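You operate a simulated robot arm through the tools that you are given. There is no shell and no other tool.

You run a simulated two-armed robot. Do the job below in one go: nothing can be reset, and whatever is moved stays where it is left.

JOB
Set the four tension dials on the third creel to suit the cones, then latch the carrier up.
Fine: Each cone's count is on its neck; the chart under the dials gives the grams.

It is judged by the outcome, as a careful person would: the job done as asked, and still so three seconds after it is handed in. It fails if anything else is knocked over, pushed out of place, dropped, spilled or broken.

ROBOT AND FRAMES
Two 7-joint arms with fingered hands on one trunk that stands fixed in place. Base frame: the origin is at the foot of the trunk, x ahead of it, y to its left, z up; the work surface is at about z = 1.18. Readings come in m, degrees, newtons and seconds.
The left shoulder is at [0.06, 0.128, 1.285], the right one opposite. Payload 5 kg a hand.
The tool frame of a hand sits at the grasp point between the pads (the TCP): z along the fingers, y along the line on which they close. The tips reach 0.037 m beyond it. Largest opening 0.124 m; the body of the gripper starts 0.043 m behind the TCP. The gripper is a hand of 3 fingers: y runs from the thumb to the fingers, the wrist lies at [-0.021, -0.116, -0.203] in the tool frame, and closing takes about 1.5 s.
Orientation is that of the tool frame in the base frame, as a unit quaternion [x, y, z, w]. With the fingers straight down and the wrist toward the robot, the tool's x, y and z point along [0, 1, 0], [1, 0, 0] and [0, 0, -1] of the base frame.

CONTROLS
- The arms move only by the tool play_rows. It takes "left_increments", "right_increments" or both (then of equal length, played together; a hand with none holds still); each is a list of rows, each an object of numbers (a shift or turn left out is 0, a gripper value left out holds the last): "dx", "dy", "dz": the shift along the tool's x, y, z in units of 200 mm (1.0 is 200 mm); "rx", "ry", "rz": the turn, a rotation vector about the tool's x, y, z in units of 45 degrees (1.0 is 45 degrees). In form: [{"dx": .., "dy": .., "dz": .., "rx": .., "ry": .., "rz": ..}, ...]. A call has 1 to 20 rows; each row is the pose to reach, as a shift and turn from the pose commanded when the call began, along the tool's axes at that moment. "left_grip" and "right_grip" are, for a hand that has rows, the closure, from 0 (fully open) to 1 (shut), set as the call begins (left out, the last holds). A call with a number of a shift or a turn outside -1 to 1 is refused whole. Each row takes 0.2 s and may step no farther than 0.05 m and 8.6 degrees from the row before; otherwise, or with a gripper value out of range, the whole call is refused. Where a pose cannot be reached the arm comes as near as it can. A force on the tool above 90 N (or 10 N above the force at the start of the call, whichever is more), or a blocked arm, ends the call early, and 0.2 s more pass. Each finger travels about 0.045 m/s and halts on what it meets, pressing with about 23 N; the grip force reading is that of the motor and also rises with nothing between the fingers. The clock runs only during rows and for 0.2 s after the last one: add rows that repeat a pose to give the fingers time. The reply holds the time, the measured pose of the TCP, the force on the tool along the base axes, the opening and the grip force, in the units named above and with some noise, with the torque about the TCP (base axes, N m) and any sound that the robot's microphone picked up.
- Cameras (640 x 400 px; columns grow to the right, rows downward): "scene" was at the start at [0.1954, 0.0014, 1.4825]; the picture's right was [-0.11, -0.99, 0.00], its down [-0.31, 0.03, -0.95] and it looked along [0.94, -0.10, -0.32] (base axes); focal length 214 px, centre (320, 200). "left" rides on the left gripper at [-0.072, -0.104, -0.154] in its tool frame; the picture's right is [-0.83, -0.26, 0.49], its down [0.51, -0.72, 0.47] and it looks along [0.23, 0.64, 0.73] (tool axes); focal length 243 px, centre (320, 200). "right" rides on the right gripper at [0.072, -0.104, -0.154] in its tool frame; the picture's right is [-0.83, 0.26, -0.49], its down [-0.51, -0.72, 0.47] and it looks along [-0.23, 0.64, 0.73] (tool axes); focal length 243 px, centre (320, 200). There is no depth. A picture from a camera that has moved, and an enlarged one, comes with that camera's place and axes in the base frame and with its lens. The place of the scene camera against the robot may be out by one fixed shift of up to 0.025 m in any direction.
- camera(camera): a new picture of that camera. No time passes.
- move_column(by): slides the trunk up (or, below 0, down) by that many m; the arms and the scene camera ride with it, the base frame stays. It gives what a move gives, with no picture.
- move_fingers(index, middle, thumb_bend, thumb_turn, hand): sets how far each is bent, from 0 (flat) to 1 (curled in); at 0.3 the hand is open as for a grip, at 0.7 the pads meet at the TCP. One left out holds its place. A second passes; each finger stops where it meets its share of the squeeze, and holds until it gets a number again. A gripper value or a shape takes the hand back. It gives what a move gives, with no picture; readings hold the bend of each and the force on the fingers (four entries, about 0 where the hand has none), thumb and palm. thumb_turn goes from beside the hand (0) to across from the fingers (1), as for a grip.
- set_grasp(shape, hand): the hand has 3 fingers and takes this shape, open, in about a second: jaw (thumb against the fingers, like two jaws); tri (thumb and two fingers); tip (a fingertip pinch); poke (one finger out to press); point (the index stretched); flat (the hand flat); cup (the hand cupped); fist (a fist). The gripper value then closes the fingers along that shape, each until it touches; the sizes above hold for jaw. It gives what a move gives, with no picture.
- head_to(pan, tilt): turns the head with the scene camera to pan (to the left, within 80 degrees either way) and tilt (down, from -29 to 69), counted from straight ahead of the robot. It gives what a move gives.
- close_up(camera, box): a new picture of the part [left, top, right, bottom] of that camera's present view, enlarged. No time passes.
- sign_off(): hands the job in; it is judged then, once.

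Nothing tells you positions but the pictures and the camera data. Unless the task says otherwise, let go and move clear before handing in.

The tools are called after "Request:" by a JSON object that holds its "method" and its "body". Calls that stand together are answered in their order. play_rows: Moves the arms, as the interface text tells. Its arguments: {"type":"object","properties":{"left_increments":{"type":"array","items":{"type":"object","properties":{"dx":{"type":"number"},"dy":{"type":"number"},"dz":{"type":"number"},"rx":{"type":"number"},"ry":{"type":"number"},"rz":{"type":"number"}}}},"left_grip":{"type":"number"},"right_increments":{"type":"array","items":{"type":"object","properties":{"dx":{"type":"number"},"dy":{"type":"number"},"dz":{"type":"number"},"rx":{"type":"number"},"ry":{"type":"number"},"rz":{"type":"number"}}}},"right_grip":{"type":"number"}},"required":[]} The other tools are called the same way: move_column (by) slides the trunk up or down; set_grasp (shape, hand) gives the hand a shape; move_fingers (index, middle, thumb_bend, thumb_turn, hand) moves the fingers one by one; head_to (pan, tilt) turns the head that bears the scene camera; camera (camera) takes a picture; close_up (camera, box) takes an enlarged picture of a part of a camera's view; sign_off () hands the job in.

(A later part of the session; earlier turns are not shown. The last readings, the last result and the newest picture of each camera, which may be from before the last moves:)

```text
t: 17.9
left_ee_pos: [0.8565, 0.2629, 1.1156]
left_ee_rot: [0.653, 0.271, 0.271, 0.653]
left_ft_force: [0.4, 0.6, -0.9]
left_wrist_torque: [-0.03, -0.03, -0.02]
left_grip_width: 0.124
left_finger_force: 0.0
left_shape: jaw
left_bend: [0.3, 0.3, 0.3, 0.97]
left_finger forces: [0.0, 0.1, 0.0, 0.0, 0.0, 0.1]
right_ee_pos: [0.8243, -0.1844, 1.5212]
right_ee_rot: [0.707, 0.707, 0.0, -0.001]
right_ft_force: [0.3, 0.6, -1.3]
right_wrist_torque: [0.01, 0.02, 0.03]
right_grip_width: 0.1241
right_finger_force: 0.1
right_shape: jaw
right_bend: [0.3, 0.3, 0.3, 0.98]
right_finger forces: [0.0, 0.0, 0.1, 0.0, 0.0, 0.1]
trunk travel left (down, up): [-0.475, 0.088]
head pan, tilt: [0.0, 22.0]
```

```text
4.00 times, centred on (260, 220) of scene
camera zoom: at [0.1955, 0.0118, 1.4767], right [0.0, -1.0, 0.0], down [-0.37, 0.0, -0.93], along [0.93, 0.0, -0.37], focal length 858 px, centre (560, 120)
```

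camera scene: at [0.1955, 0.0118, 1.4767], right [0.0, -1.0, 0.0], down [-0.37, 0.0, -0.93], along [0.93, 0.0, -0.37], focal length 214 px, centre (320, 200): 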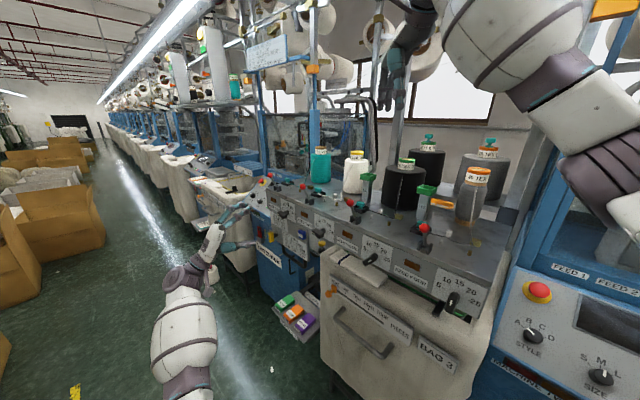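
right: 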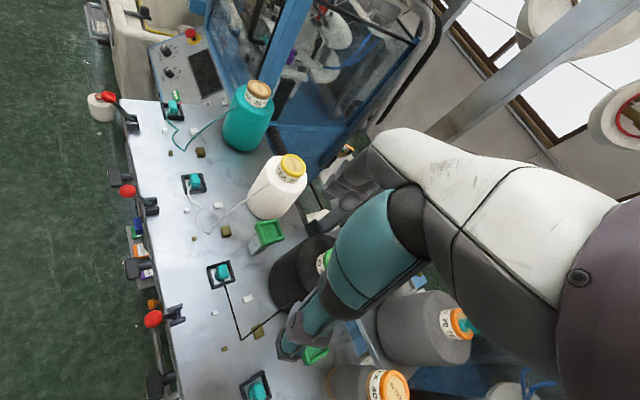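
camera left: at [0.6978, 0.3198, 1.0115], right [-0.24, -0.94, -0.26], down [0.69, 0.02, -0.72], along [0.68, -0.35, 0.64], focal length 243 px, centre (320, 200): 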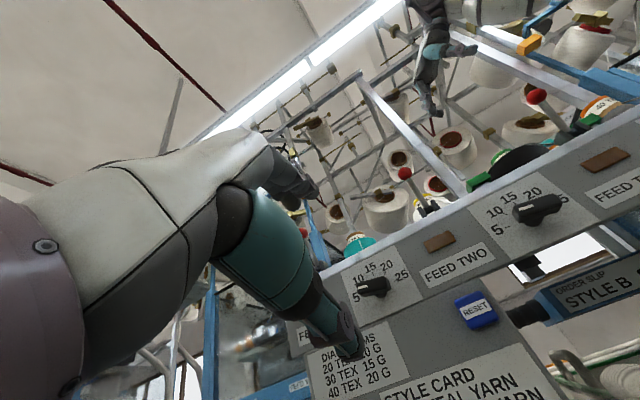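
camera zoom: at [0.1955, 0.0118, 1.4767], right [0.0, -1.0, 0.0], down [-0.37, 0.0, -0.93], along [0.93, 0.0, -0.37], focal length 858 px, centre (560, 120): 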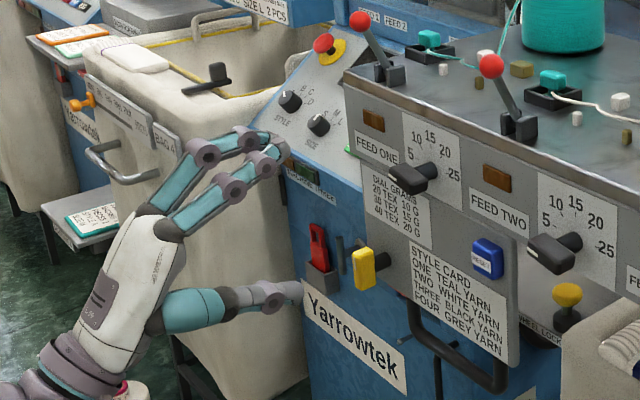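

Knob one's face is within a few mm of where I predicted, and its bar points at the 5 mark (about 80° left of 15; steps are 40°). I'll partly close the hand, roll to match the bar, and approach.

Request:
{"method": "play_rows", "body": {"left_increments": [{"rz": 0.1}, {"rz": 0.21, "dx": -0.01, "dy": -0.0175, "dz": 0.15}, {"rz": 0.21, "dx": -0.01, "dy": -0.0175, "dz": 0.3}, {"rz": 0.21, "dx": -0.01, "dy": -0.0175, "dz": 0.4}, {"rz": 0.21, "dx": -0.01, "dy": -0.0175, "dz": 0.4}], "left_grip": 0.5}}

Request:
{"method": "camera", "body": {"camera": "left"}}

Request:
{"method": "close_up", "body": {"camera": "scene", "box": [210, 170, 310, 240]}}

```text
t: 19.1
left_ee_pos: [0.9136, 0.2043, 1.1105]
left_ee_rot: [0.673, 0.217, 0.324, 0.629]
left_ft_force: [-0.1, 0.0, 0.0]
left_wrist_torque: [0.0, -0.02, -0.01]
left_grip_width: 0.0626
left_finger_force: 0.1
left_shape: jaw
left_bend: [0.74, 0.45, 0.69, 1.0]
left_finger forces: [0.0, 0.1, 0.0, 0.1, 0.0, 0.0]
right_ee_pos: [0.8249, -0.1858, 1.5215]
right_ee_rot: [0.708, 0.707, 0.0, 0.0]
right_ft_force: [0.0, 0.0, -0.4]
right_wrist_torque: [0.0, 0.02, 0.01]
right_grip_width: 0.1236
right_finger_force: 0.1
right_shape: jaw
right_bend: [0.3, 0.3, 0.3, 0.98]
right_finger forces: [0.1, 0.1, 0.0, 0.0, 0.1, 0.0]
trunk travel left (down, up): [-0.475, 0.088]
head pan, tilt: [0.0, 22.0]
```

```text
taken
camera left: at [0.7664, 0.2742, 0.9963], right [-0.2, -0.9, -0.39], down [0.77, 0.1, -0.63], along [0.61, -0.43, 0.67], focal length 243 px, centre (320, 200)
```

left: 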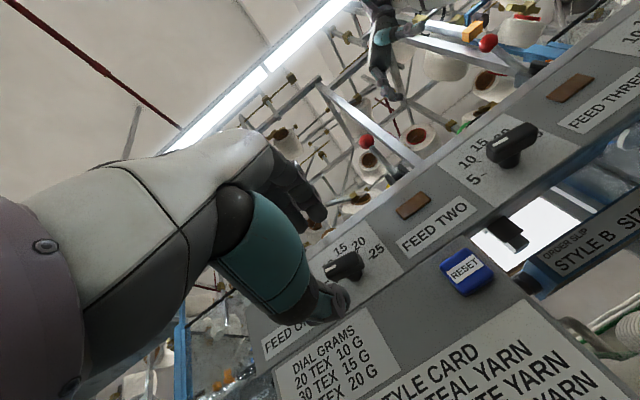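

```text
5.71 times, centred on (260, 205) of scene
camera zoom: at [0.1956, 0.0117, 1.4766], right [0.0, -1.0, 0.0], down [-0.37, 0.0, -0.93], along [0.93, 0.0, -0.37], focal length 1226 px, centre (663, 171)
```

zoom: 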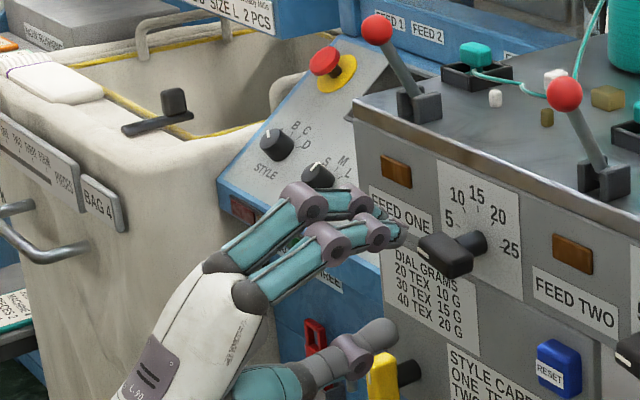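

Request:
{"method": "close_up", "body": {"camera": "left", "box": [300, 220, 400, 320]}}

```text
4.00 times, centred on (350, 270) of left
camera zoom: at [0.7664, 0.2742, 0.9963], right [-0.2, -0.9, -0.39], down [0.77, 0.1, -0.63], along [0.61, -0.43, 0.67], focal length 970 px, centre (200, -80)
```

zoom: 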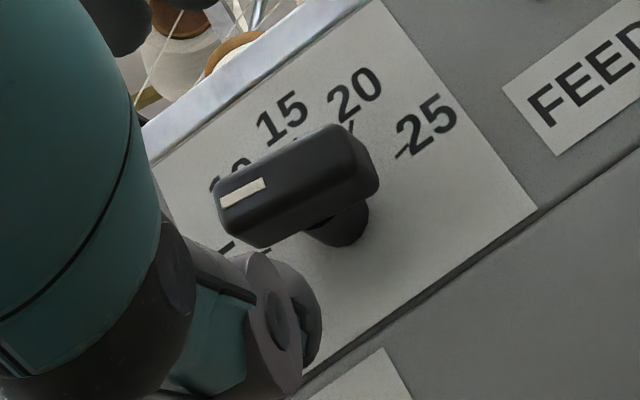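

Request:
{"method": "play_rows", "body": {"left_increments": [{"dz": 0.1}, {"dz": 0.2}, {"dz": 0.29}, {"dz": 0.29}]}}

Request:
{"method": "camera", "body": {"camera": "left"}}

Request:
{"method": "close_up", "body": {"camera": "scene", "box": [220, 170, 320, 240]}}

```text
t: 20.1
left_ee_pos: [0.9539, 0.1617, 1.1096]
left_ee_rot: [0.673, 0.217, 0.325, 0.628]
left_ft_force: [0.5, -0.4, 0.2]
left_wrist_torque: [0.0, 0.0, -0.02]
left_grip_width: 0.0625
left_finger_force: 0.1
left_shape: jaw
left_bend: [0.74, 0.45, 0.69, 1.0]
left_finger forces: [0.0, 0.1, 0.0, 0.0, 0.0, 0.0]
right_ee_pos: [0.8251, -0.1844, 1.5219]
right_ee_rot: [0.707, 0.708, -0.001, -0.001]
right_ft_force: [0.5, 0.0, -0.4]
right_wrist_torque: [0.0, 0.02, 0.01]
right_grip_width: 0.1239
right_finger_force: 0.0
right_shape: jaw
right_bend: [0.3, 0.3, 0.3, 0.98]
right_finger forces: [0.0, 0.0, 0.0, 0.1, 0.0, 0.1]
trunk travel left (down, up): [-0.475, 0.088]
head pan, tilt: [0.0, 22.0]
```

```text
taken
camera left: at [0.8075, 0.233, 0.9961], right [-0.2, -0.9, -0.39], down [0.77, 0.1, -0.63], along [0.61, -0.43, 0.67], focal length 243 px, centre (320, 200)
```

left: 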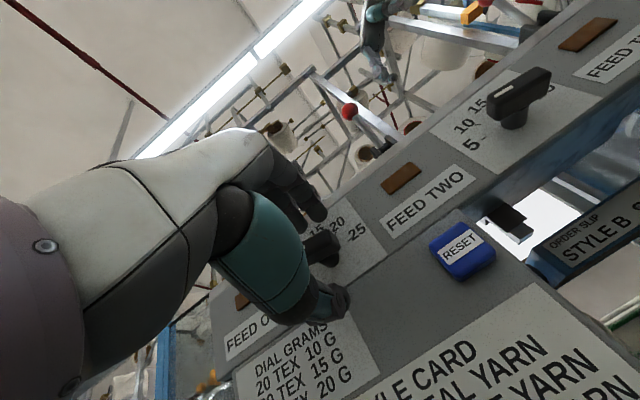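

```text
5.71 times, centred on (270, 205) of scene
camera zoom: at [0.1955, 0.0119, 1.4766], right [0.0, -1.0, 0.0], down [-0.37, 0.0, -0.93], along [0.93, 0.0, -0.37], focal length 1226 px, centre (606, 171)
```

zoom: 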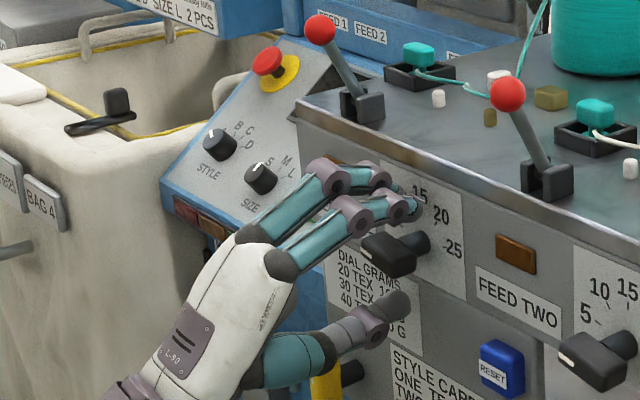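

Request:
{"method": "play_rows", "body": {"left_increments": [{}, {}, {}, {}, {}, {}, {}], "left_grip": 1.0}}

Request:
{"method": "close_up", "body": {"camera": "left", "box": [270, 180, 400, 330]}}

Request:
{"method": "close_up", "body": {"camera": "scene", "box": [240, 180, 310, 230]}}

```text
t: 21.7
left_ee_pos: [0.9527, 0.1621, 1.1117]
left_ee_rot: [0.673, 0.217, 0.324, 0.629]
left_ft_force: [0.7, -1.2, 0.7]
left_wrist_torque: [-0.04, -0.02, -0.01]
left_grip_width: 0.0126
left_finger_force: 23.2
left_shape: jaw
left_bend: [0.72, 0.63, 0.73, 1.0]
left_finger forces: [13.5, 7.4, 0.0, 0.0, 18.9, 0.0]
right_ee_pos: [0.8238, -0.1851, 1.5225]
right_ee_rot: [0.707, 0.707, 0.0, 0.0]
right_ft_force: [-0.2, 0.2, -0.5]
right_wrist_torque: [0.01, 0.0, 0.01]
right_grip_width: 0.1237
right_finger_force: 0.1
right_shape: jaw
right_bend: [0.3, 0.3, 0.3, 0.98]
right_finger forces: [0.0, 0.0, 0.1, 0.0, 0.0, 0.0]
trunk travel left (down, up): [-0.475, 0.088]
head pan, tilt: [0.0, 22.0]
```

```text
2.67 times, centred on (335, 255) of left
camera zoom: at [0.8075, 0.233, 0.9964], right [-0.2, -0.9, -0.39], down [0.77, 0.1, -0.63], along [0.61, -0.43, 0.67], focal length 647 px, centre (280, 53)
```

zoom: 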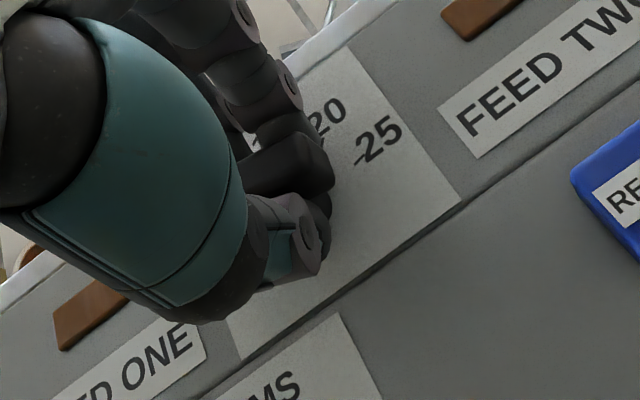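

```text
8.00 times, centred on (275, 205) of scene
camera zoom: at [0.1955, 0.0116, 1.4766], right [0.0, -1.0, 0.0], down [-0.37, 0.0, -0.93], along [0.93, 0.0, -0.37], focal length 1716 px, centre (680, 160)
```

zoom: 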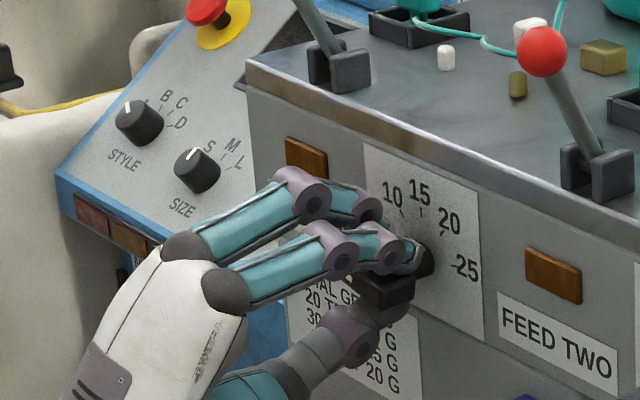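

Gripped (12.6 mm, 23 N). Now I turn it 40° clockwise.

Request:
{"method": "play_rows", "body": {"left_increments": [{"rz": 0.15}, {"rz": 0.3}, {"rz": 0.45}, {"rz": 0.6}, {"rz": 0.75}, {"rz": 0.889}, {"rz": 0.889}]}}

Request:
{"method": "close_up", "body": {"camera": "left", "box": [230, 150, 400, 330]}}

Request:
{"method": "close_up", "body": {"camera": "scene", "box": [240, 180, 310, 230]}}

```text
t: 23.3
left_ee_pos: [0.9556, 0.1636, 1.1103]
left_ee_rot: [0.707, -0.028, 0.519, 0.48]
left_ft_force: [-1.2, 0.1, -0.9]
left_wrist_torque: [0.03, 0.0, 0.01]
left_grip_width: 0.0126
left_finger_force: 22.8
left_shape: jaw
left_bend: [0.72, 0.63, 0.73, 1.0]
left_finger forces: [13.6, 7.2, 0.1, 0.0, 21.1, 0.0]
right_ee_pos: [0.8244, -0.1849, 1.5223]
right_ee_rot: [0.707, 0.707, 0.0, 0.0]
right_ft_force: [-0.3, 0.4, -0.2]
right_wrist_torque: [-0.03, 0.04, -0.01]
right_grip_width: 0.1241
right_finger_force: 0.1
right_shape: jaw
right_bend: [0.3, 0.3, 0.3, 0.98]
right_finger forces: [0.0, 0.0, 0.0, 0.0, 0.0, 0.0]
trunk travel left (down, up): [-0.475, 0.088]
head pan, tilt: [0.0, 22.0]
```

```text
2.22 times, centred on (315, 240) of left
camera zoom: at [0.8697, 0.2952, 0.9883], right [0.11, -0.59, -0.8], down [0.95, 0.29, -0.08], along [0.28, -0.76, 0.59], focal length 539 px, centre (331, 111)
```

zoom: 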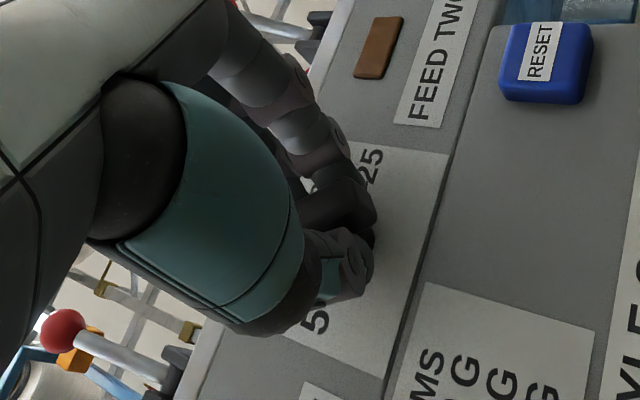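

```text
8.00 times, centred on (275, 205) of scene
camera zoom: at [0.1956, 0.0118, 1.4766], right [0.0, -1.0, 0.0], down [-0.37, 0.0, -0.93], along [0.93, 0.0, -0.37], focal length 1716 px, centre (680, 160)
```

zoom: 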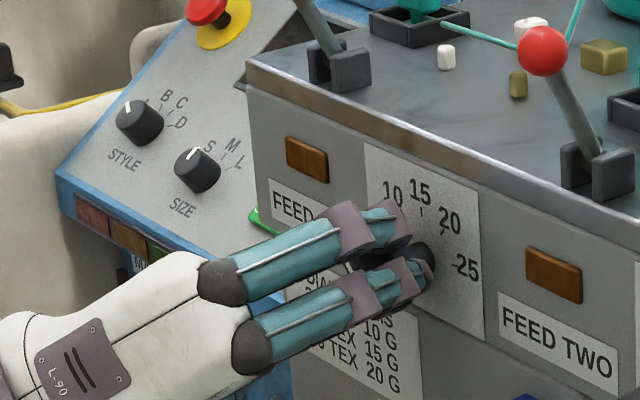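

Request:
{"method": "play_rows", "body": {"left_increments": [{}, {}, {}, {}, {}], "left_grip": 0.5}}

Request:
{"method": "play_rows", "body": {"left_increments": [{"dz": -0.1}, {"dz": -0.25}, {"dz": -0.4}]}}

Request:
{"method": "close_up", "body": {"camera": "left", "box": [230, 180, 420, 330]}}

Request:
{"method": "close_up", "body": {"camera": "scene", "box": [250, 180, 320, 230]}}

```text
t: 24.5
left_ee_pos: [0.9546, 0.1631, 1.1107]
left_ee_rot: [0.706, -0.027, 0.519, 0.48]
left_ft_force: [-0.3, -0.1, 0.0]
left_wrist_torque: [0.0, -0.01, -0.02]
left_grip_width: 0.0617
left_finger_force: 0.1
left_shape: jaw
left_bend: [0.74, 0.45, 0.69, 1.0]
left_finger forces: [0.0, 0.1, 0.1, 0.1, 0.0, 0.0]
right_ee_pos: [0.8249, -0.1839, 1.5228]
right_ee_rot: [0.707, 0.707, 0.0, 0.0]
right_ft_force: [-0.1, 0.0, 0.5]
right_wrist_torque: [-0.03, -0.03, -0.02]
right_grip_width: 0.1237
right_finger_force: 0.0
right_shape: jaw
right_bend: [0.3, 0.3, 0.3, 0.98]
right_finger forces: [0.0, 0.0, 0.0, 0.1, 0.1, 0.0]
trunk travel left (down, up): [-0.475, 0.088]
head pan, tilt: [0.0, 22.0]
```

```text
t: 25.3
left_ee_pos: [0.8963, 0.2218, 1.1102]
left_ee_rot: [0.707, -0.027, 0.519, 0.48]
left_ft_force: [-0.4, 0.4, -0.2]
left_wrist_torque: [0.0, -0.01, 0.01]
left_grip_width: 0.0618
left_finger_force: 0.1
left_shape: jaw
left_bend: [0.74, 0.45, 0.69, 1.0]
left_finger forces: [0.1, 0.0, 0.1, 0.0, 0.0, 0.0]
right_ee_pos: [0.8245, -0.1854, 1.5235]
right_ee_rot: [0.707, 0.707, 0.0, -0.001]
right_ft_force: [0.1, 0.6, 2.0]
right_wrist_torque: [-0.02, -0.02, 0.03]
right_grip_width: 0.1239
right_finger_force: 0.1
right_shape: jaw
right_bend: [0.3, 0.3, 0.3, 0.98]
right_finger forces: [0.0, 0.0, 0.0, 0.0, 0.0, 0.0]
trunk travel left (down, up): [-0.475, 0.088]
head pan, tilt: [0.0, 22.0]
```

```text
2.67 times, centred on (325, 255) of left
camera zoom: at [0.812, 0.3528, 0.9884], right [0.11, -0.59, -0.8], down [0.95, 0.29, -0.08], along [0.28, -0.75, 0.59], focal length 647 px, centre (307, 53)
```

zoom: 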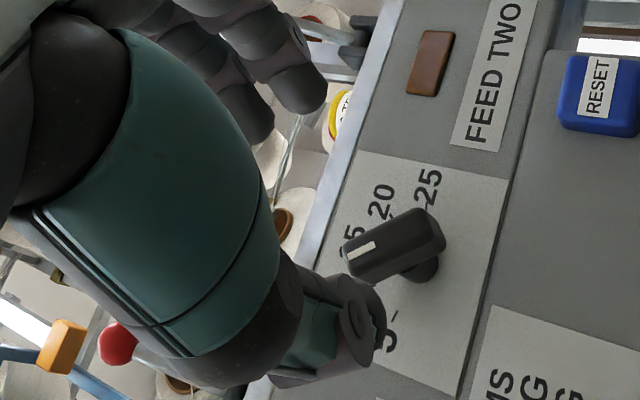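

```text
8.00 times, centred on (285, 205) of scene
camera zoom: at [0.1951, 0.0124, 1.4767], right [0.0, -1.0, 0.0], down [-0.37, 0.0, -0.93], along [0.93, 0.0, -0.37], focal length 1716 px, centre (600, 160)
```

zoom: 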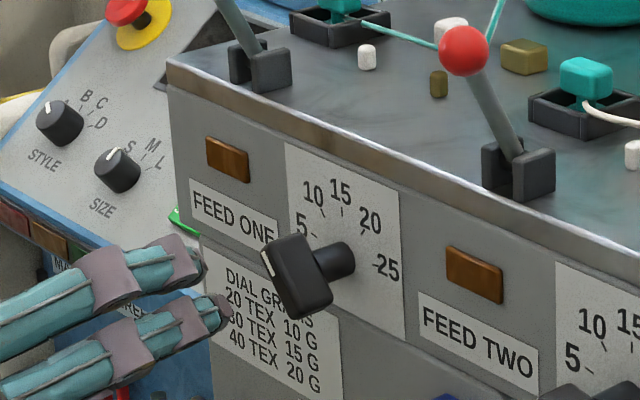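

Dial one now points at 10 (bar about 39° left of 15). Next dial two: I move sideways, rolling back to match its bar.

Request:
{"method": "play_rows", "body": {"left_increments": [{"dx": -0.1, "dy": 0.12, "rz": -0.15}, {"dx": -0.21, "dy": 0.25, "rz": -0.3}, {"dx": -0.32, "dy": 0.37, "rz": -0.45}, {"dx": -0.42, "dy": 0.5, "rz": -0.6}, {"dx": -0.53, "dy": 0.62, "rz": -0.75}, {"dx": -0.636, "dy": 0.7475, "rz": -0.889}, {"dx": -0.636, "dy": 0.7475, "dz": 0.1, "rz": -0.889}, {"dx": -0.636, "dy": 0.7475, "dz": 0.1415, "rz": -0.889}]}}

Request:
{"method": "camera", "body": {"camera": "left"}}

Request:
{"method": "close_up", "body": {"camera": "left", "box": [270, 220, 430, 320]}}

Request:
{"method": "close_up", "body": {"camera": "scene", "box": [260, 170, 360, 240]}}

```text
t: 27.1
left_ee_pos: [0.7794, 0.0609, 1.112]
left_ee_rot: [0.673, 0.218, 0.325, 0.628]
left_ft_force: [0.5, 0.6, -0.8]
left_wrist_torque: [0.0, 0.0, 0.02]
left_grip_width: 0.0617
left_finger_force: 0.1
left_shape: jaw
left_bend: [0.74, 0.45, 0.69, 1.0]
left_finger forces: [0.0, 0.0, 0.0, 0.0, 0.1, 0.1]
right_ee_pos: [0.8241, -0.1852, 1.5227]
right_ee_rot: [0.707, 0.707, 0.0, -0.001]
right_ft_force: [0.7, -0.8, 0.3]
right_wrist_torque: [0.03, -0.03, 0.01]
right_grip_width: 0.1238
right_finger_force: 0.1
right_shape: jaw
right_bend: [0.3, 0.3, 0.3, 0.98]
right_finger forces: [0.0, 0.0, 0.1, 0.1, 0.1, 0.0]
trunk travel left (down, up): [-0.475, 0.088]
head pan, tilt: [0.0, 22.0]
```

```text
taken
camera left: at [0.6334, 0.1311, 0.9976], right [-0.2, -0.9, -0.39], down [0.77, 0.1, -0.63], along [0.61, -0.43, 0.67], focal length 243 px, centre (320, 200)
```

left: 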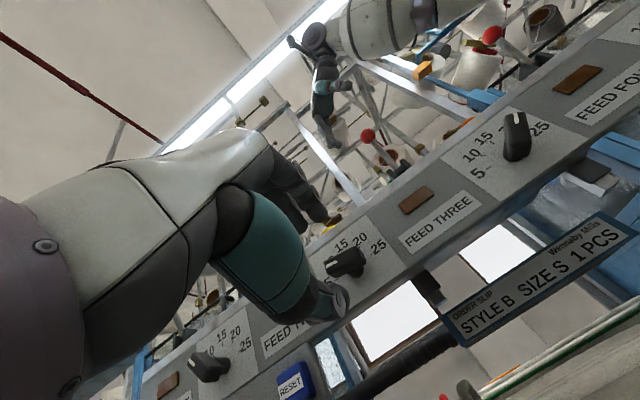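

```text
4.00 times, centred on (350, 270) of left
camera zoom: at [0.6334, 0.1311, 0.9976], right [-0.2, -0.9, -0.39], down [0.77, 0.1, -0.63], along [0.61, -0.43, 0.67], focal length 970 px, centre (200, -80)
```

zoom: 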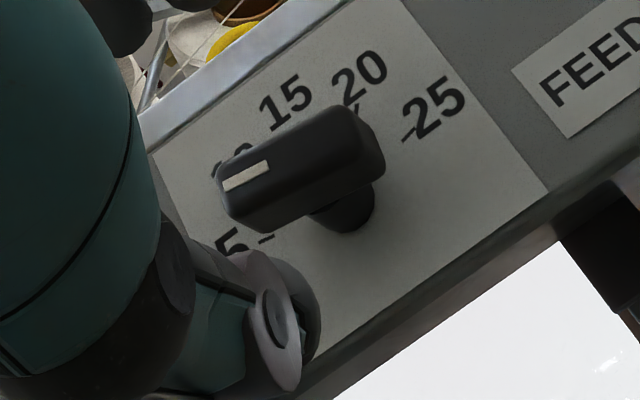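

```text
5.71 times, centred on (310, 205) of scene
camera zoom: at [0.1956, 0.0117, 1.4766], right [0.0, -1.0, 0.0], down [-0.37, 0.0, -0.93], along [0.93, 0.0, -0.37], focal length 1226 px, centre (377, 171)
```

zoom: 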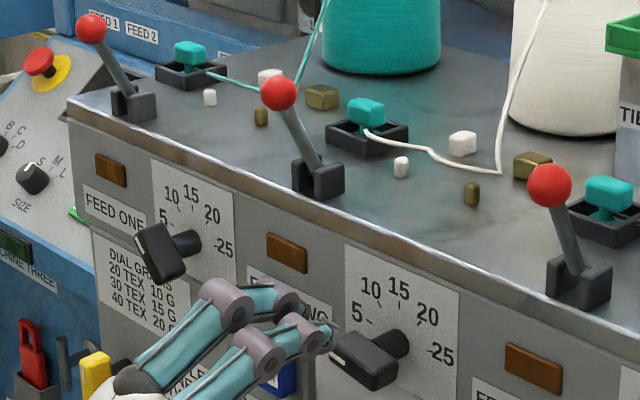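

Request:
{"method": "play_rows", "body": {"left_increments": [{"dx": -0.01, "dy": 0.015, "dz": 0.1}, {"dx": -0.01, "dy": 0.015, "dz": 0.2}, {"dx": -0.01, "dy": 0.015, "dz": 0.275}, {"dx": -0.01, "dy": 0.015, "dz": 0.275}]}}

Request:
{"method": "play_rows", "body": {"left_increments": [{}, {}, {}, {}, {}, {}, {}], "left_grip": 1.0}}

Request:
{"method": "close_up", "body": {"camera": "left", "box": [270, 180, 400, 330]}}

Request:
{"method": "close_up", "body": {"camera": "scene", "box": [270, 190, 340, 240]}}

```text
t: 28.1
left_ee_pos: [0.8165, 0.0206, 1.1145]
left_ee_rot: [0.673, 0.217, 0.324, 0.628]
left_ft_force: [0.1, 0.0, -0.3]
left_wrist_torque: [-0.01, 0.02, 0.0]
left_grip_width: 0.0617
left_finger_force: 0.1
left_shape: jaw
left_bend: [0.74, 0.45, 0.69, 1.0]
left_finger forces: [0.0, 0.0, 0.2, 0.0, 0.1, 0.0]
right_ee_pos: [0.824, -0.1846, 1.5214]
right_ee_rot: [0.707, 0.707, -0.001, -0.001]
right_ft_force: [0.5, -1.3, -0.1]
right_wrist_torque: [0.0, 0.03, 0.0]
right_grip_width: 0.1236
right_finger_force: 0.1
right_shape: jaw
right_bend: [0.3, 0.3, 0.3, 0.98]
right_finger forces: [0.1, 0.0, 0.0, 0.0, 0.0, 0.1]
trunk travel left (down, up): [-0.475, 0.088]
head pan, tilt: [0.0, 22.0]
```

```text
t: 29.7
left_ee_pos: [0.8166, 0.0216, 1.1135]
left_ee_rot: [0.673, 0.218, 0.323, 0.629]
left_ft_force: [0.9, -0.1, 0.8]
left_wrist_torque: [-0.05, -0.03, 0.02]
left_grip_width: 0.0124
left_finger_force: 23.4
left_shape: jaw
left_bend: [0.72, 0.65, 0.73, 1.0]
left_finger forces: [13.2, 7.0, 0.0, 0.0, 20.0, 0.0]
right_ee_pos: [0.8243, -0.185, 1.5212]
right_ee_rot: [0.707, 0.707, 0.0, 0.001]
right_ft_force: [-0.1, 0.0, -0.3]
right_wrist_torque: [0.02, -0.01, 0.02]
right_grip_width: 0.124
right_finger_force: 0.1
right_shape: jaw
right_bend: [0.3, 0.3, 0.3, 0.98]
right_finger forces: [0.0, 0.0, 0.0, 0.0, 0.0, 0.1]
trunk travel left (down, up): [-0.475, 0.088]
head pan, tilt: [0.0, 22.0]
```

```text
2.67 times, centred on (335, 255) of left
camera zoom: at [0.671, 0.0912, 1.0001], right [-0.2, -0.9, -0.39], down [0.77, 0.1, -0.63], along [0.61, -0.43, 0.67], focal length 647 px, centre (280, 53)
```

zoom: 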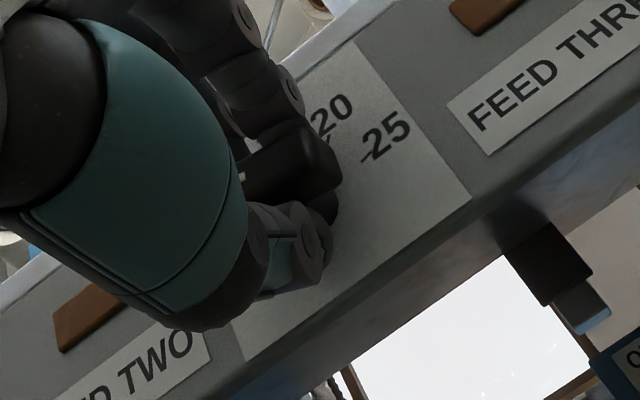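

```text
8.00 times, centred on (305, 215) of scene
camera zoom: at [0.1958, 0.0116, 1.4766], right [0.0, -1.0, 0.0], down [-0.37, 0.0, -0.93], along [0.93, 0.0, -0.37], focal length 1716 px, centre (440, 80)
```

zoom: 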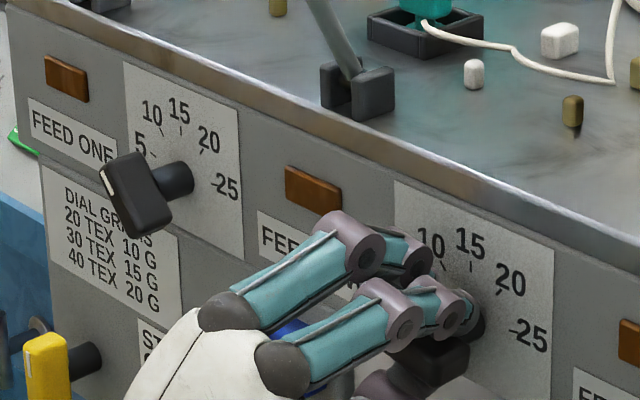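

Request:
{"method": "play_rows", "body": {"left_increments": [{"rz": 0.15}, {"rz": 0.3}, {"rz": 0.45}, {"rz": 0.6}, {"rz": 0.75}, {"rz": 0.889}, {"rz": 0.889}]}}

Request:
{"method": "play_rows", "body": {"left_increments": [{}, {}, {}, {}, {}], "left_grip": 0.5}}

Request:
{"method": "play_rows", "body": {"left_increments": [{"dz": -0.1}, {"dz": -0.25}, {"dz": -0.4}]}}

Request:
{"method": "camera", "body": {"camera": "left"}}

Request:
{"method": "close_up", "body": {"camera": "left", "box": [230, 180, 420, 330]}}

Request:
{"method": "camera", "body": {"camera": "scene"}}

```text
t: 31.3
left_ee_pos: [0.8155, 0.0204, 1.1137]
left_ee_rot: [0.706, -0.027, 0.52, 0.48]
left_ft_force: [3.6, -3.5, 5.2]
left_wrist_torque: [-0.17, -0.13, -0.06]
left_grip_width: 0.0119
left_finger_force: 23.3
left_shape: jaw
left_bend: [0.71, 0.65, 0.73, 1.0]
left_finger forces: [15.4, 8.3, 0.0, 0.0, 19.2, 0.0]
right_ee_pos: [0.8243, -0.1855, 1.5226]
right_ee_rot: [0.707, 0.707, 0.001, -0.001]
right_ft_force: [-0.2, 0.5, 0.2]
right_wrist_torque: [0.01, 0.03, -0.02]
right_grip_width: 0.1236
right_finger_force: 0.1
right_shape: jaw
right_bend: [0.3, 0.3, 0.3, 0.98]
right_finger forces: [0.0, 0.0, 0.1, 0.1, 0.0, 0.1]
trunk travel left (down, up): [-0.475, 0.088]
head pan, tilt: [0.0, 22.0]
```

```text
t: 32.5
left_ee_pos: [0.816, 0.0205, 1.1134]
left_ee_rot: [0.706, -0.026, 0.519, 0.48]
left_ft_force: [0.2, 0.7, 0.3]
left_wrist_torque: [-0.01, -0.01, 0.0]
left_grip_width: 0.0613
left_finger_force: 0.1
left_shape: jaw
left_bend: [0.74, 0.45, 0.69, 1.0]
left_finger forces: [0.0, 0.0, 0.0, 0.0, 0.1, 0.0]
right_ee_pos: [0.8258, -0.1856, 1.5227]
right_ee_rot: [0.708, 0.707, 0.0, -0.001]
right_ft_force: [-0.3, 0.3, -1.3]
right_wrist_torque: [0.01, 0.01, 0.01]
right_grip_width: 0.1237
right_finger_force: 0.1
right_shape: jaw
right_bend: [0.3, 0.3, 0.3, 0.98]
right_finger forces: [0.0, 0.1, 0.1, 0.0, 0.0, 0.0]
trunk travel left (down, up): [-0.475, 0.088]
head pan, tilt: [0.0, 22.0]
```

```text
t: 33.3
left_ee_pos: [0.7589, 0.0783, 1.1131]
left_ee_rot: [0.706, -0.028, 0.519, 0.481]
left_ft_force: [-0.2, -0.5, -0.6]
left_wrist_torque: [-0.01, -0.03, 0.0]
left_grip_width: 0.0617
left_finger_force: 0.0
left_shape: jaw
left_bend: [0.74, 0.45, 0.69, 1.0]
left_finger forces: [0.0, 0.0, 0.0, 0.0, 0.1, 0.0]
right_ee_pos: [0.8234, -0.1857, 1.5232]
right_ee_rot: [0.708, 0.707, 0.0, -0.001]
right_ft_force: [-0.2, 0.4, 0.6]
right_wrist_torque: [-0.02, -0.05, 0.02]
right_grip_width: 0.1237
right_finger_force: 0.1
right_shape: jaw
right_bend: [0.3, 0.3, 0.3, 0.98]
right_finger forces: [0.0, 0.1, 0.1, 0.0, 0.1, 0.0]
trunk travel left (down, up): [-0.475, 0.088]
head pan, tilt: [0.0, 22.0]
```

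```text
taken
camera left: at [0.6744, 0.21, 0.9913], right [0.11, -0.59, -0.8], down [0.95, 0.29, -0.08], along [0.28, -0.75, 0.59], focal length 243 px, centre (320, 200)
```

left: 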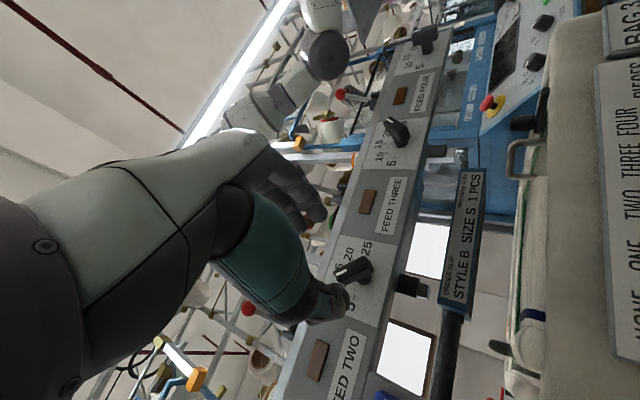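

```text
2.67 times, centred on (325, 255) of left
camera zoom: at [0.6744, 0.21, 0.9913], right [0.11, -0.59, -0.8], down [0.95, 0.29, -0.08], along [0.28, -0.75, 0.59], focal length 647 px, centre (307, 53)
```

zoom: 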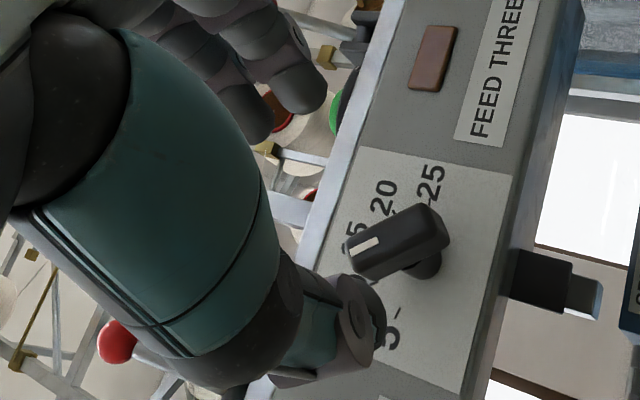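

```text
taken
camera scene: at [0.1949, 0.0124, 1.4767], right [0.0, -1.0, 0.0], down [-0.37, 0.0, -0.93], along [0.93, 0.0, -0.37], focal length 214 px, centre (320, 200)
```

scene: 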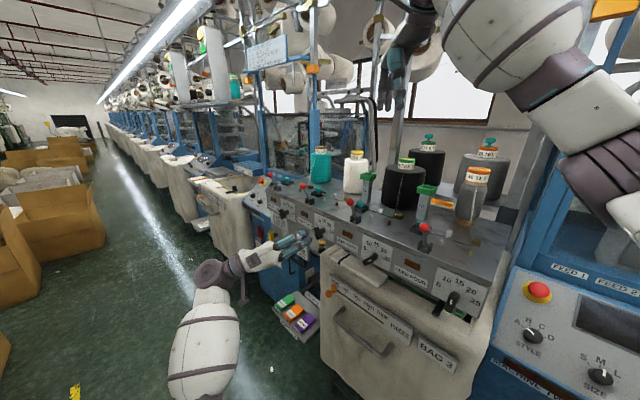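

Dial two matches dial one (pointing at 10). For dial three the bar leans 40° right of 15, so I move over at a standoff and roll the hand to match it, in two steps.

Request:
{"method": "play_rows", "body": {"left_increments": [{"dx": -0.09, "dy": 0.1, "dz": -0.02, "rz": 0.14}, {"dx": -0.18, "dy": 0.21, "dz": -0.02, "rz": 0.28}, {"dx": -0.27, "dy": 0.32, "dz": -0.02, "rz": 0.43}, {"dx": -0.36, "dy": 0.42, "dz": -0.02, "rz": 0.57}, {"dx": -0.46, "dy": 0.53, "dz": -0.02, "rz": 0.71}, {"dx": -0.55, "dy": 0.63, "dz": -0.02, "rz": 0.86}, {"dx": -0.639, "dy": 0.7375, "dz": -0.02, "rz": 1.0}]}}

Request:
{"method": "play_rows", "body": {"left_increments": [{"rz": 0.16}, {"rz": 0.32}, {"rz": 0.48}, {"rz": 0.64}, {"rz": 0.782}, {"rz": 0.782}]}}

Request:
{"method": "camera", "body": {"camera": "left"}}

Request:
{"method": "camera", "body": {"camera": "scene"}}

```text
t: 34.9
left_ee_pos: [0.6173, -0.0578, 1.1151]
left_ee_rot: [0.642, -0.296, 0.664, 0.244]
left_ft_force: [-0.2, 0.2, -0.4]
left_wrist_torque: [0.04, -0.01, 0.04]
left_grip_width: 0.0618
left_finger_force: 0.0
left_shape: jaw
left_bend: [0.74, 0.45, 0.69, 1.0]
left_finger forces: [0.1, 0.1, 0.1, 0.0, 0.1, 0.1]
right_ee_pos: [0.8237, -0.185, 1.5224]
right_ee_rot: [0.707, 0.707, 0.0, 0.0]
right_ft_force: [-0.2, 0.5, -0.4]
right_wrist_torque: [0.01, -0.04, 0.01]
right_grip_width: 0.1239
right_finger_force: 0.1
right_shape: jaw
right_bend: [0.3, 0.3, 0.3, 0.98]
right_finger forces: [0.0, 0.0, 0.1, 0.1, 0.0, 0.1]
trunk travel left (down, up): [-0.475, 0.088]
head pan, tilt: [0.0, 22.0]
```

```text
t: 36.3
left_ee_pos: [0.6193, -0.0567, 1.1122]
left_ee_rot: [0.523, -0.476, 0.706, 0.032]
left_ft_force: [-1.3, -0.5, -0.6]
left_wrist_torque: [0.01, -0.02, 0.01]
left_grip_width: 0.0617
left_finger_force: 0.1
left_shape: jaw
left_bend: [0.74, 0.45, 0.69, 1.0]
left_finger forces: [0.0, 0.1, 0.0, 0.0, 0.0, 0.0]
right_ee_pos: [0.8258, -0.1841, 1.5215]
right_ee_rot: [0.707, 0.708, -0.001, 0.001]
right_ft_force: [0.0, -0.1, 0.7]
right_wrist_torque: [-0.02, -0.01, -0.04]
right_grip_width: 0.1238
right_finger_force: 0.1
right_shape: jaw
right_bend: [0.3, 0.3, 0.3, 0.98]
right_finger forces: [0.0, 0.0, 0.0, 0.0, 0.1, 0.1]
trunk travel left (down, up): [-0.475, 0.088]
head pan, tilt: [0.0, 22.0]
```

```text
taken
camera left: at [0.6018, 0.1406, 1.1245], right [0.87, 0.17, -0.47], down [0.5, -0.17, 0.85], along [0.06, -0.97, -0.23], focal length 243 px, centre (320, 200)
```

left: 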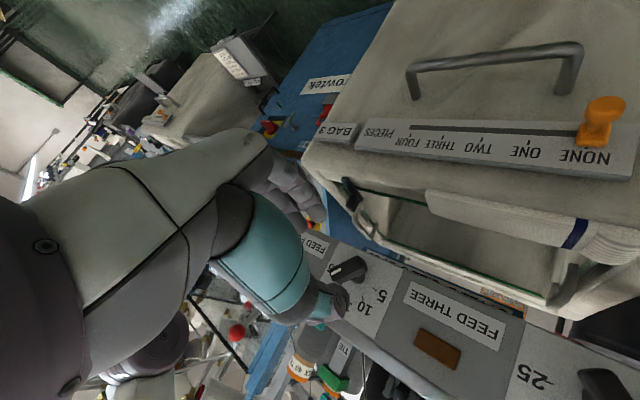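

```text
taken
camera scene: at [0.1957, 0.0116, 1.4765], right [0.0, -1.0, 0.0], down [-0.37, 0.0, -0.93], along [0.93, 0.0, -0.37], focal length 214 px, centre (320, 200)
```

scene: 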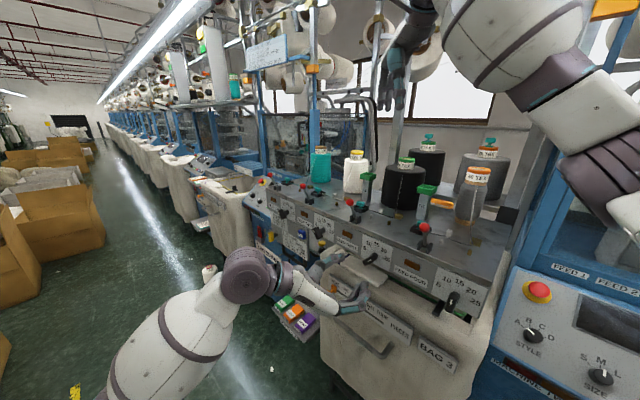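

Request:
{"method": "close_up", "body": {"camera": "left", "box": [300, 225, 420, 315]}}

Request:
{"method": "close_up", "body": {"camera": "scene", "box": [310, 210, 410, 300]}}

```text
4.44 times, centred on (360, 270) of left
camera zoom: at [0.6018, 0.1406, 1.1245], right [0.87, 0.17, -0.47], down [0.5, -0.17, 0.85], along [0.06, -0.97, -0.23], focal length 1078 px, centre (142, -111)
```

zoom: 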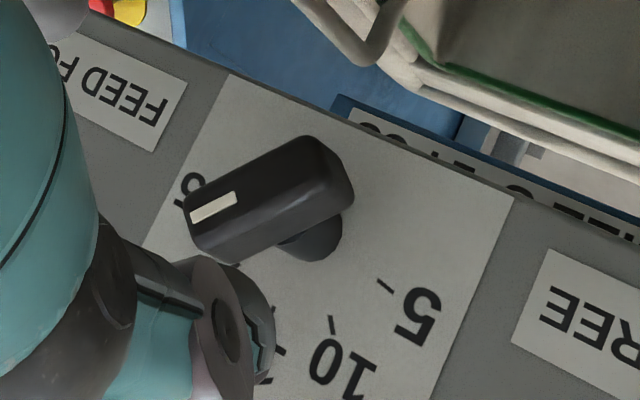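

```text
4.44 times, centred on (360, 255) of scene
camera zoom: at [0.1957, 0.0116, 1.4765], right [0.0, -1.0, 0.0], down [-0.37, 0.0, -0.93], along [0.93, 0.0, -0.37], focal length 953 px, centre (142, -44)
```

zoom: 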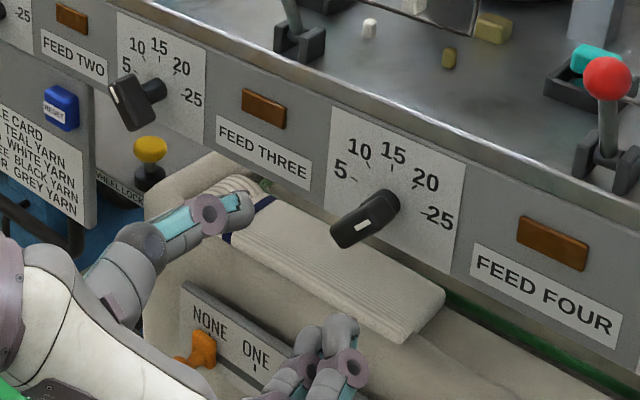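

Request:
{"method": "play_rows", "body": {"left_increments": [{"dz": 0.1}, {"dz": 0.2}, {"dz": 0.2}]}}

Request:
{"method": "close_up", "body": {"camera": "left", "box": [280, 210, 400, 300]}}

Request:
{"method": "close_up", "body": {"camera": "scene", "box": [310, 210, 410, 300]}}

```text
t: 37.1
left_ee_pos: [0.6484, -0.0864, 1.1131]
left_ee_rot: [0.523, -0.475, 0.707, 0.034]
left_ft_force: [-0.2, -1.4, 0.4]
left_wrist_torque: [0.0, -0.03, 0.0]
left_grip_width: 0.0619
left_finger_force: 0.1
left_shape: jaw
left_bend: [0.74, 0.45, 0.69, 1.0]
left_finger forces: [0.0, 0.0, 0.1, 0.1, 0.1, 0.0]
right_ee_pos: [0.8237, -0.1839, 1.5231]
right_ee_rot: [0.707, 0.707, 0.0, 0.0]
right_ft_force: [-0.3, 0.6, 0.7]
right_wrist_torque: [-0.03, 0.02, -0.01]
right_grip_width: 0.1238
right_finger_force: 0.1
right_shape: jaw
right_bend: [0.3, 0.3, 0.3, 0.98]
right_finger forces: [0.1, 0.0, 0.0, 0.1, 0.0, 0.0]
trunk travel left (down, up): [-0.475, 0.088]
head pan, tilt: [0.0, 22.0]
```

```text
4.44 times, centred on (340, 255) of left
camera zoom: at [0.6305, 0.112, 1.125], right [0.87, 0.17, -0.47], down [0.5, -0.17, 0.85], along [0.06, -0.97, -0.23], focal length 1078 px, centre (231, -44)
```

zoom: 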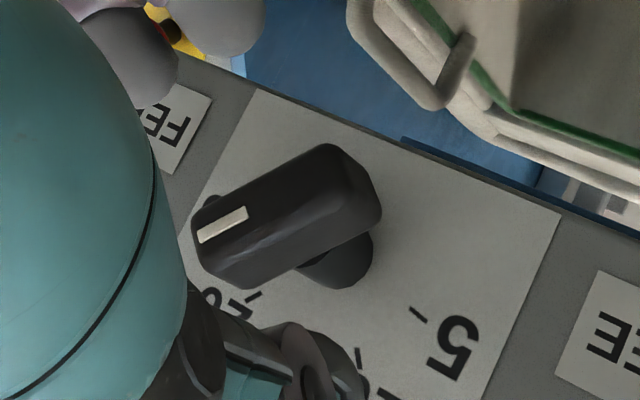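

```text
4.44 times, centred on (360, 255) of scene
camera zoom: at [0.1949, 0.0122, 1.4767], right [0.0, -1.0, 0.0], down [-0.37, 0.0, -0.93], along [0.93, 0.0, -0.37], focal length 953 px, centre (142, -44)
```

zoom: 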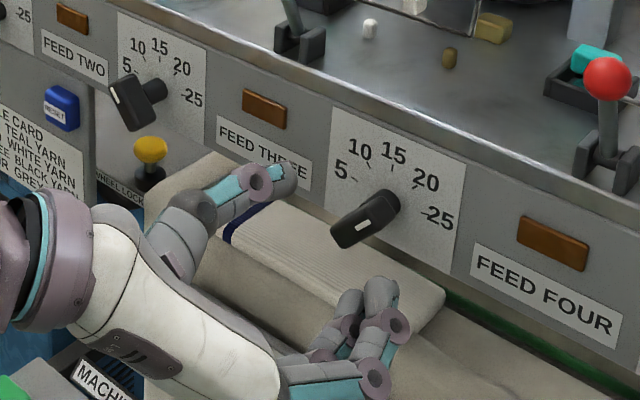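

Request:
{"method": "play_rows", "body": {"left_increments": [{"dx": -0.01, "dz": 0.08}, {"dx": -0.01, "dz": 0.16}, {"dx": -0.01, "dz": 0.16}]}}

Request:
{"method": "close_up", "body": {"camera": "scene", "box": [310, 210, 410, 300]}}

Request:
{"method": "camera", "body": {"camera": "left"}}

```text
t: 37.9
left_ee_pos: [0.671, -0.1072, 1.1125]
left_ee_rot: [0.523, -0.476, 0.706, 0.033]
left_ft_force: [-0.2, 0.7, 0.6]
left_wrist_torque: [0.0, -0.02, -0.01]
left_grip_width: 0.0618
left_finger_force: 0.0
left_shape: jaw
left_bend: [0.74, 0.45, 0.69, 1.0]
left_finger forces: [0.0, 0.0, 0.0, 0.1, 0.1, 0.1]
right_ee_pos: [0.8246, -0.1856, 1.5222]
right_ee_rot: [0.708, 0.707, 0.001, 0.0]
right_ft_force: [0.0, -0.2, -0.8]
right_wrist_torque: [-0.03, 0.01, -0.02]
right_grip_width: 0.1235
right_finger_force: 0.1
right_shape: jaw
right_bend: [0.3, 0.3, 0.3, 0.98]
right_finger forces: [0.0, 0.0, 0.1, 0.1, 0.2, 0.0]
trunk travel left (down, up): [-0.475, 0.088]
head pan, tilt: [0.0, 22.0]
```

```text
4.44 times, centred on (360, 255) of scene
camera zoom: at [0.1952, 0.012, 1.4767], right [0.0, -1.0, 0.0], down [-0.37, 0.0, -0.93], along [0.93, 0.0, -0.37], focal length 953 px, centre (142, -44)
```

zoom: 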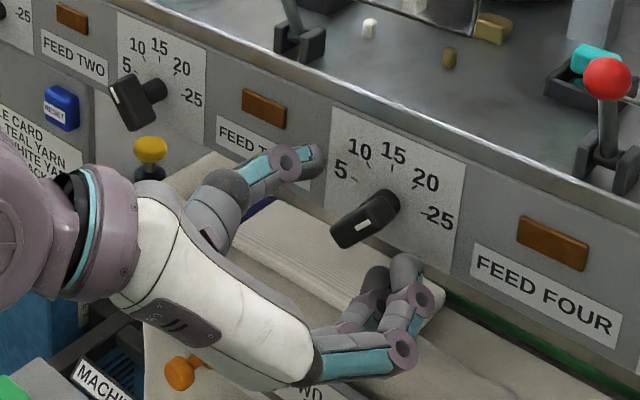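

```text
taken
camera left: at [0.6533, 0.0914, 1.1228], right [0.87, 0.17, -0.47], down [0.5, -0.17, 0.85], along [0.06, -0.97, -0.23], focal length 243 px, centre (320, 200)
```

left: 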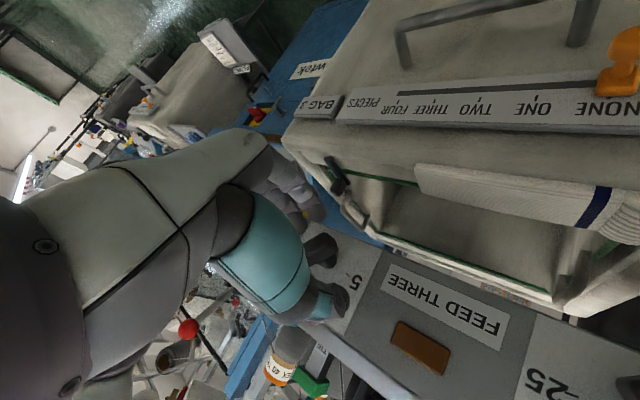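

Request:
{"method": "play_rows", "body": {"left_increments": [{}, {}, {}, {}, {}, {}, {}], "left_grip": 1.0}}

Request:
{"method": "close_up", "body": {"camera": "left", "box": [250, 180, 400, 330]}}

Request:
{"method": "close_up", "body": {"camera": "scene", "box": [310, 210, 410, 300]}}

```text
t: 39.5
left_ee_pos: [0.6707, -0.1075, 1.1114]
left_ee_rot: [0.524, -0.475, 0.706, 0.033]
left_ft_force: [1.4, -1.3, 1.4]
left_wrist_torque: [-0.01, -0.01, -0.04]
left_grip_width: 0.0119
left_finger_force: 23.0
left_shape: jaw
left_bend: [0.73, 0.6, 0.71, 1.0]
left_finger forces: [13.0, 6.7, 0.0, 0.1, 19.8, 0.0]
right_ee_pos: [0.8243, -0.1859, 1.5222]
right_ee_rot: [0.707, 0.708, 0.001, -0.001]
right_ft_force: [0.3, -0.1, -0.5]
right_wrist_torque: [-0.02, 0.04, -0.02]
right_grip_width: 0.1235
right_finger_force: 0.0
right_shape: jaw
right_bend: [0.3, 0.3, 0.3, 0.98]
right_finger forces: [0.0, 0.0, 0.0, 0.0, 0.0, 0.0]
trunk travel left (down, up): [-0.475, 0.088]
head pan, tilt: [0.0, 22.0]
```

```text
2.67 times, centred on (325, 255) of left
camera zoom: at [0.6537, 0.0912, 1.1227], right [0.86, 0.17, -0.47], down [0.5, -0.17, 0.85], along [0.06, -0.97, -0.23], focal length 647 px, centre (307, 53)
```

zoom: 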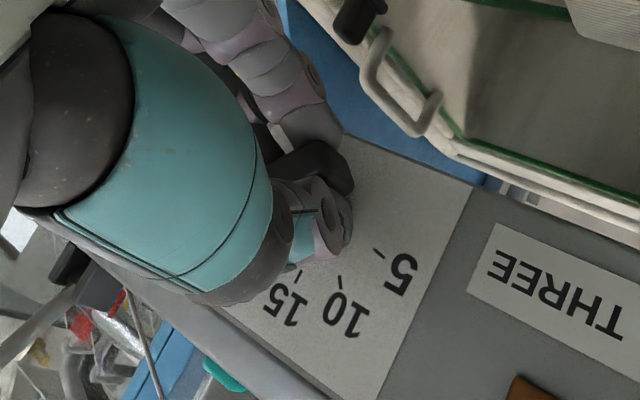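

```text
4.44 times, centred on (360, 255) of scene
camera zoom: at [0.1957, 0.0114, 1.4766], right [0.0, -1.0, 0.0], down [-0.37, 0.0, -0.93], along [0.93, 0.0, -0.37], focal length 953 px, centre (142, -44)
```

zoom: 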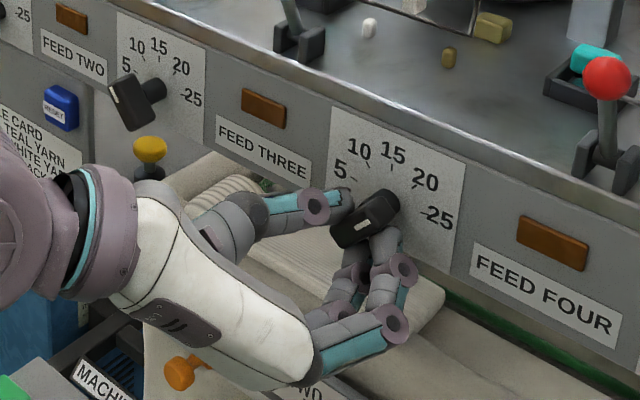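

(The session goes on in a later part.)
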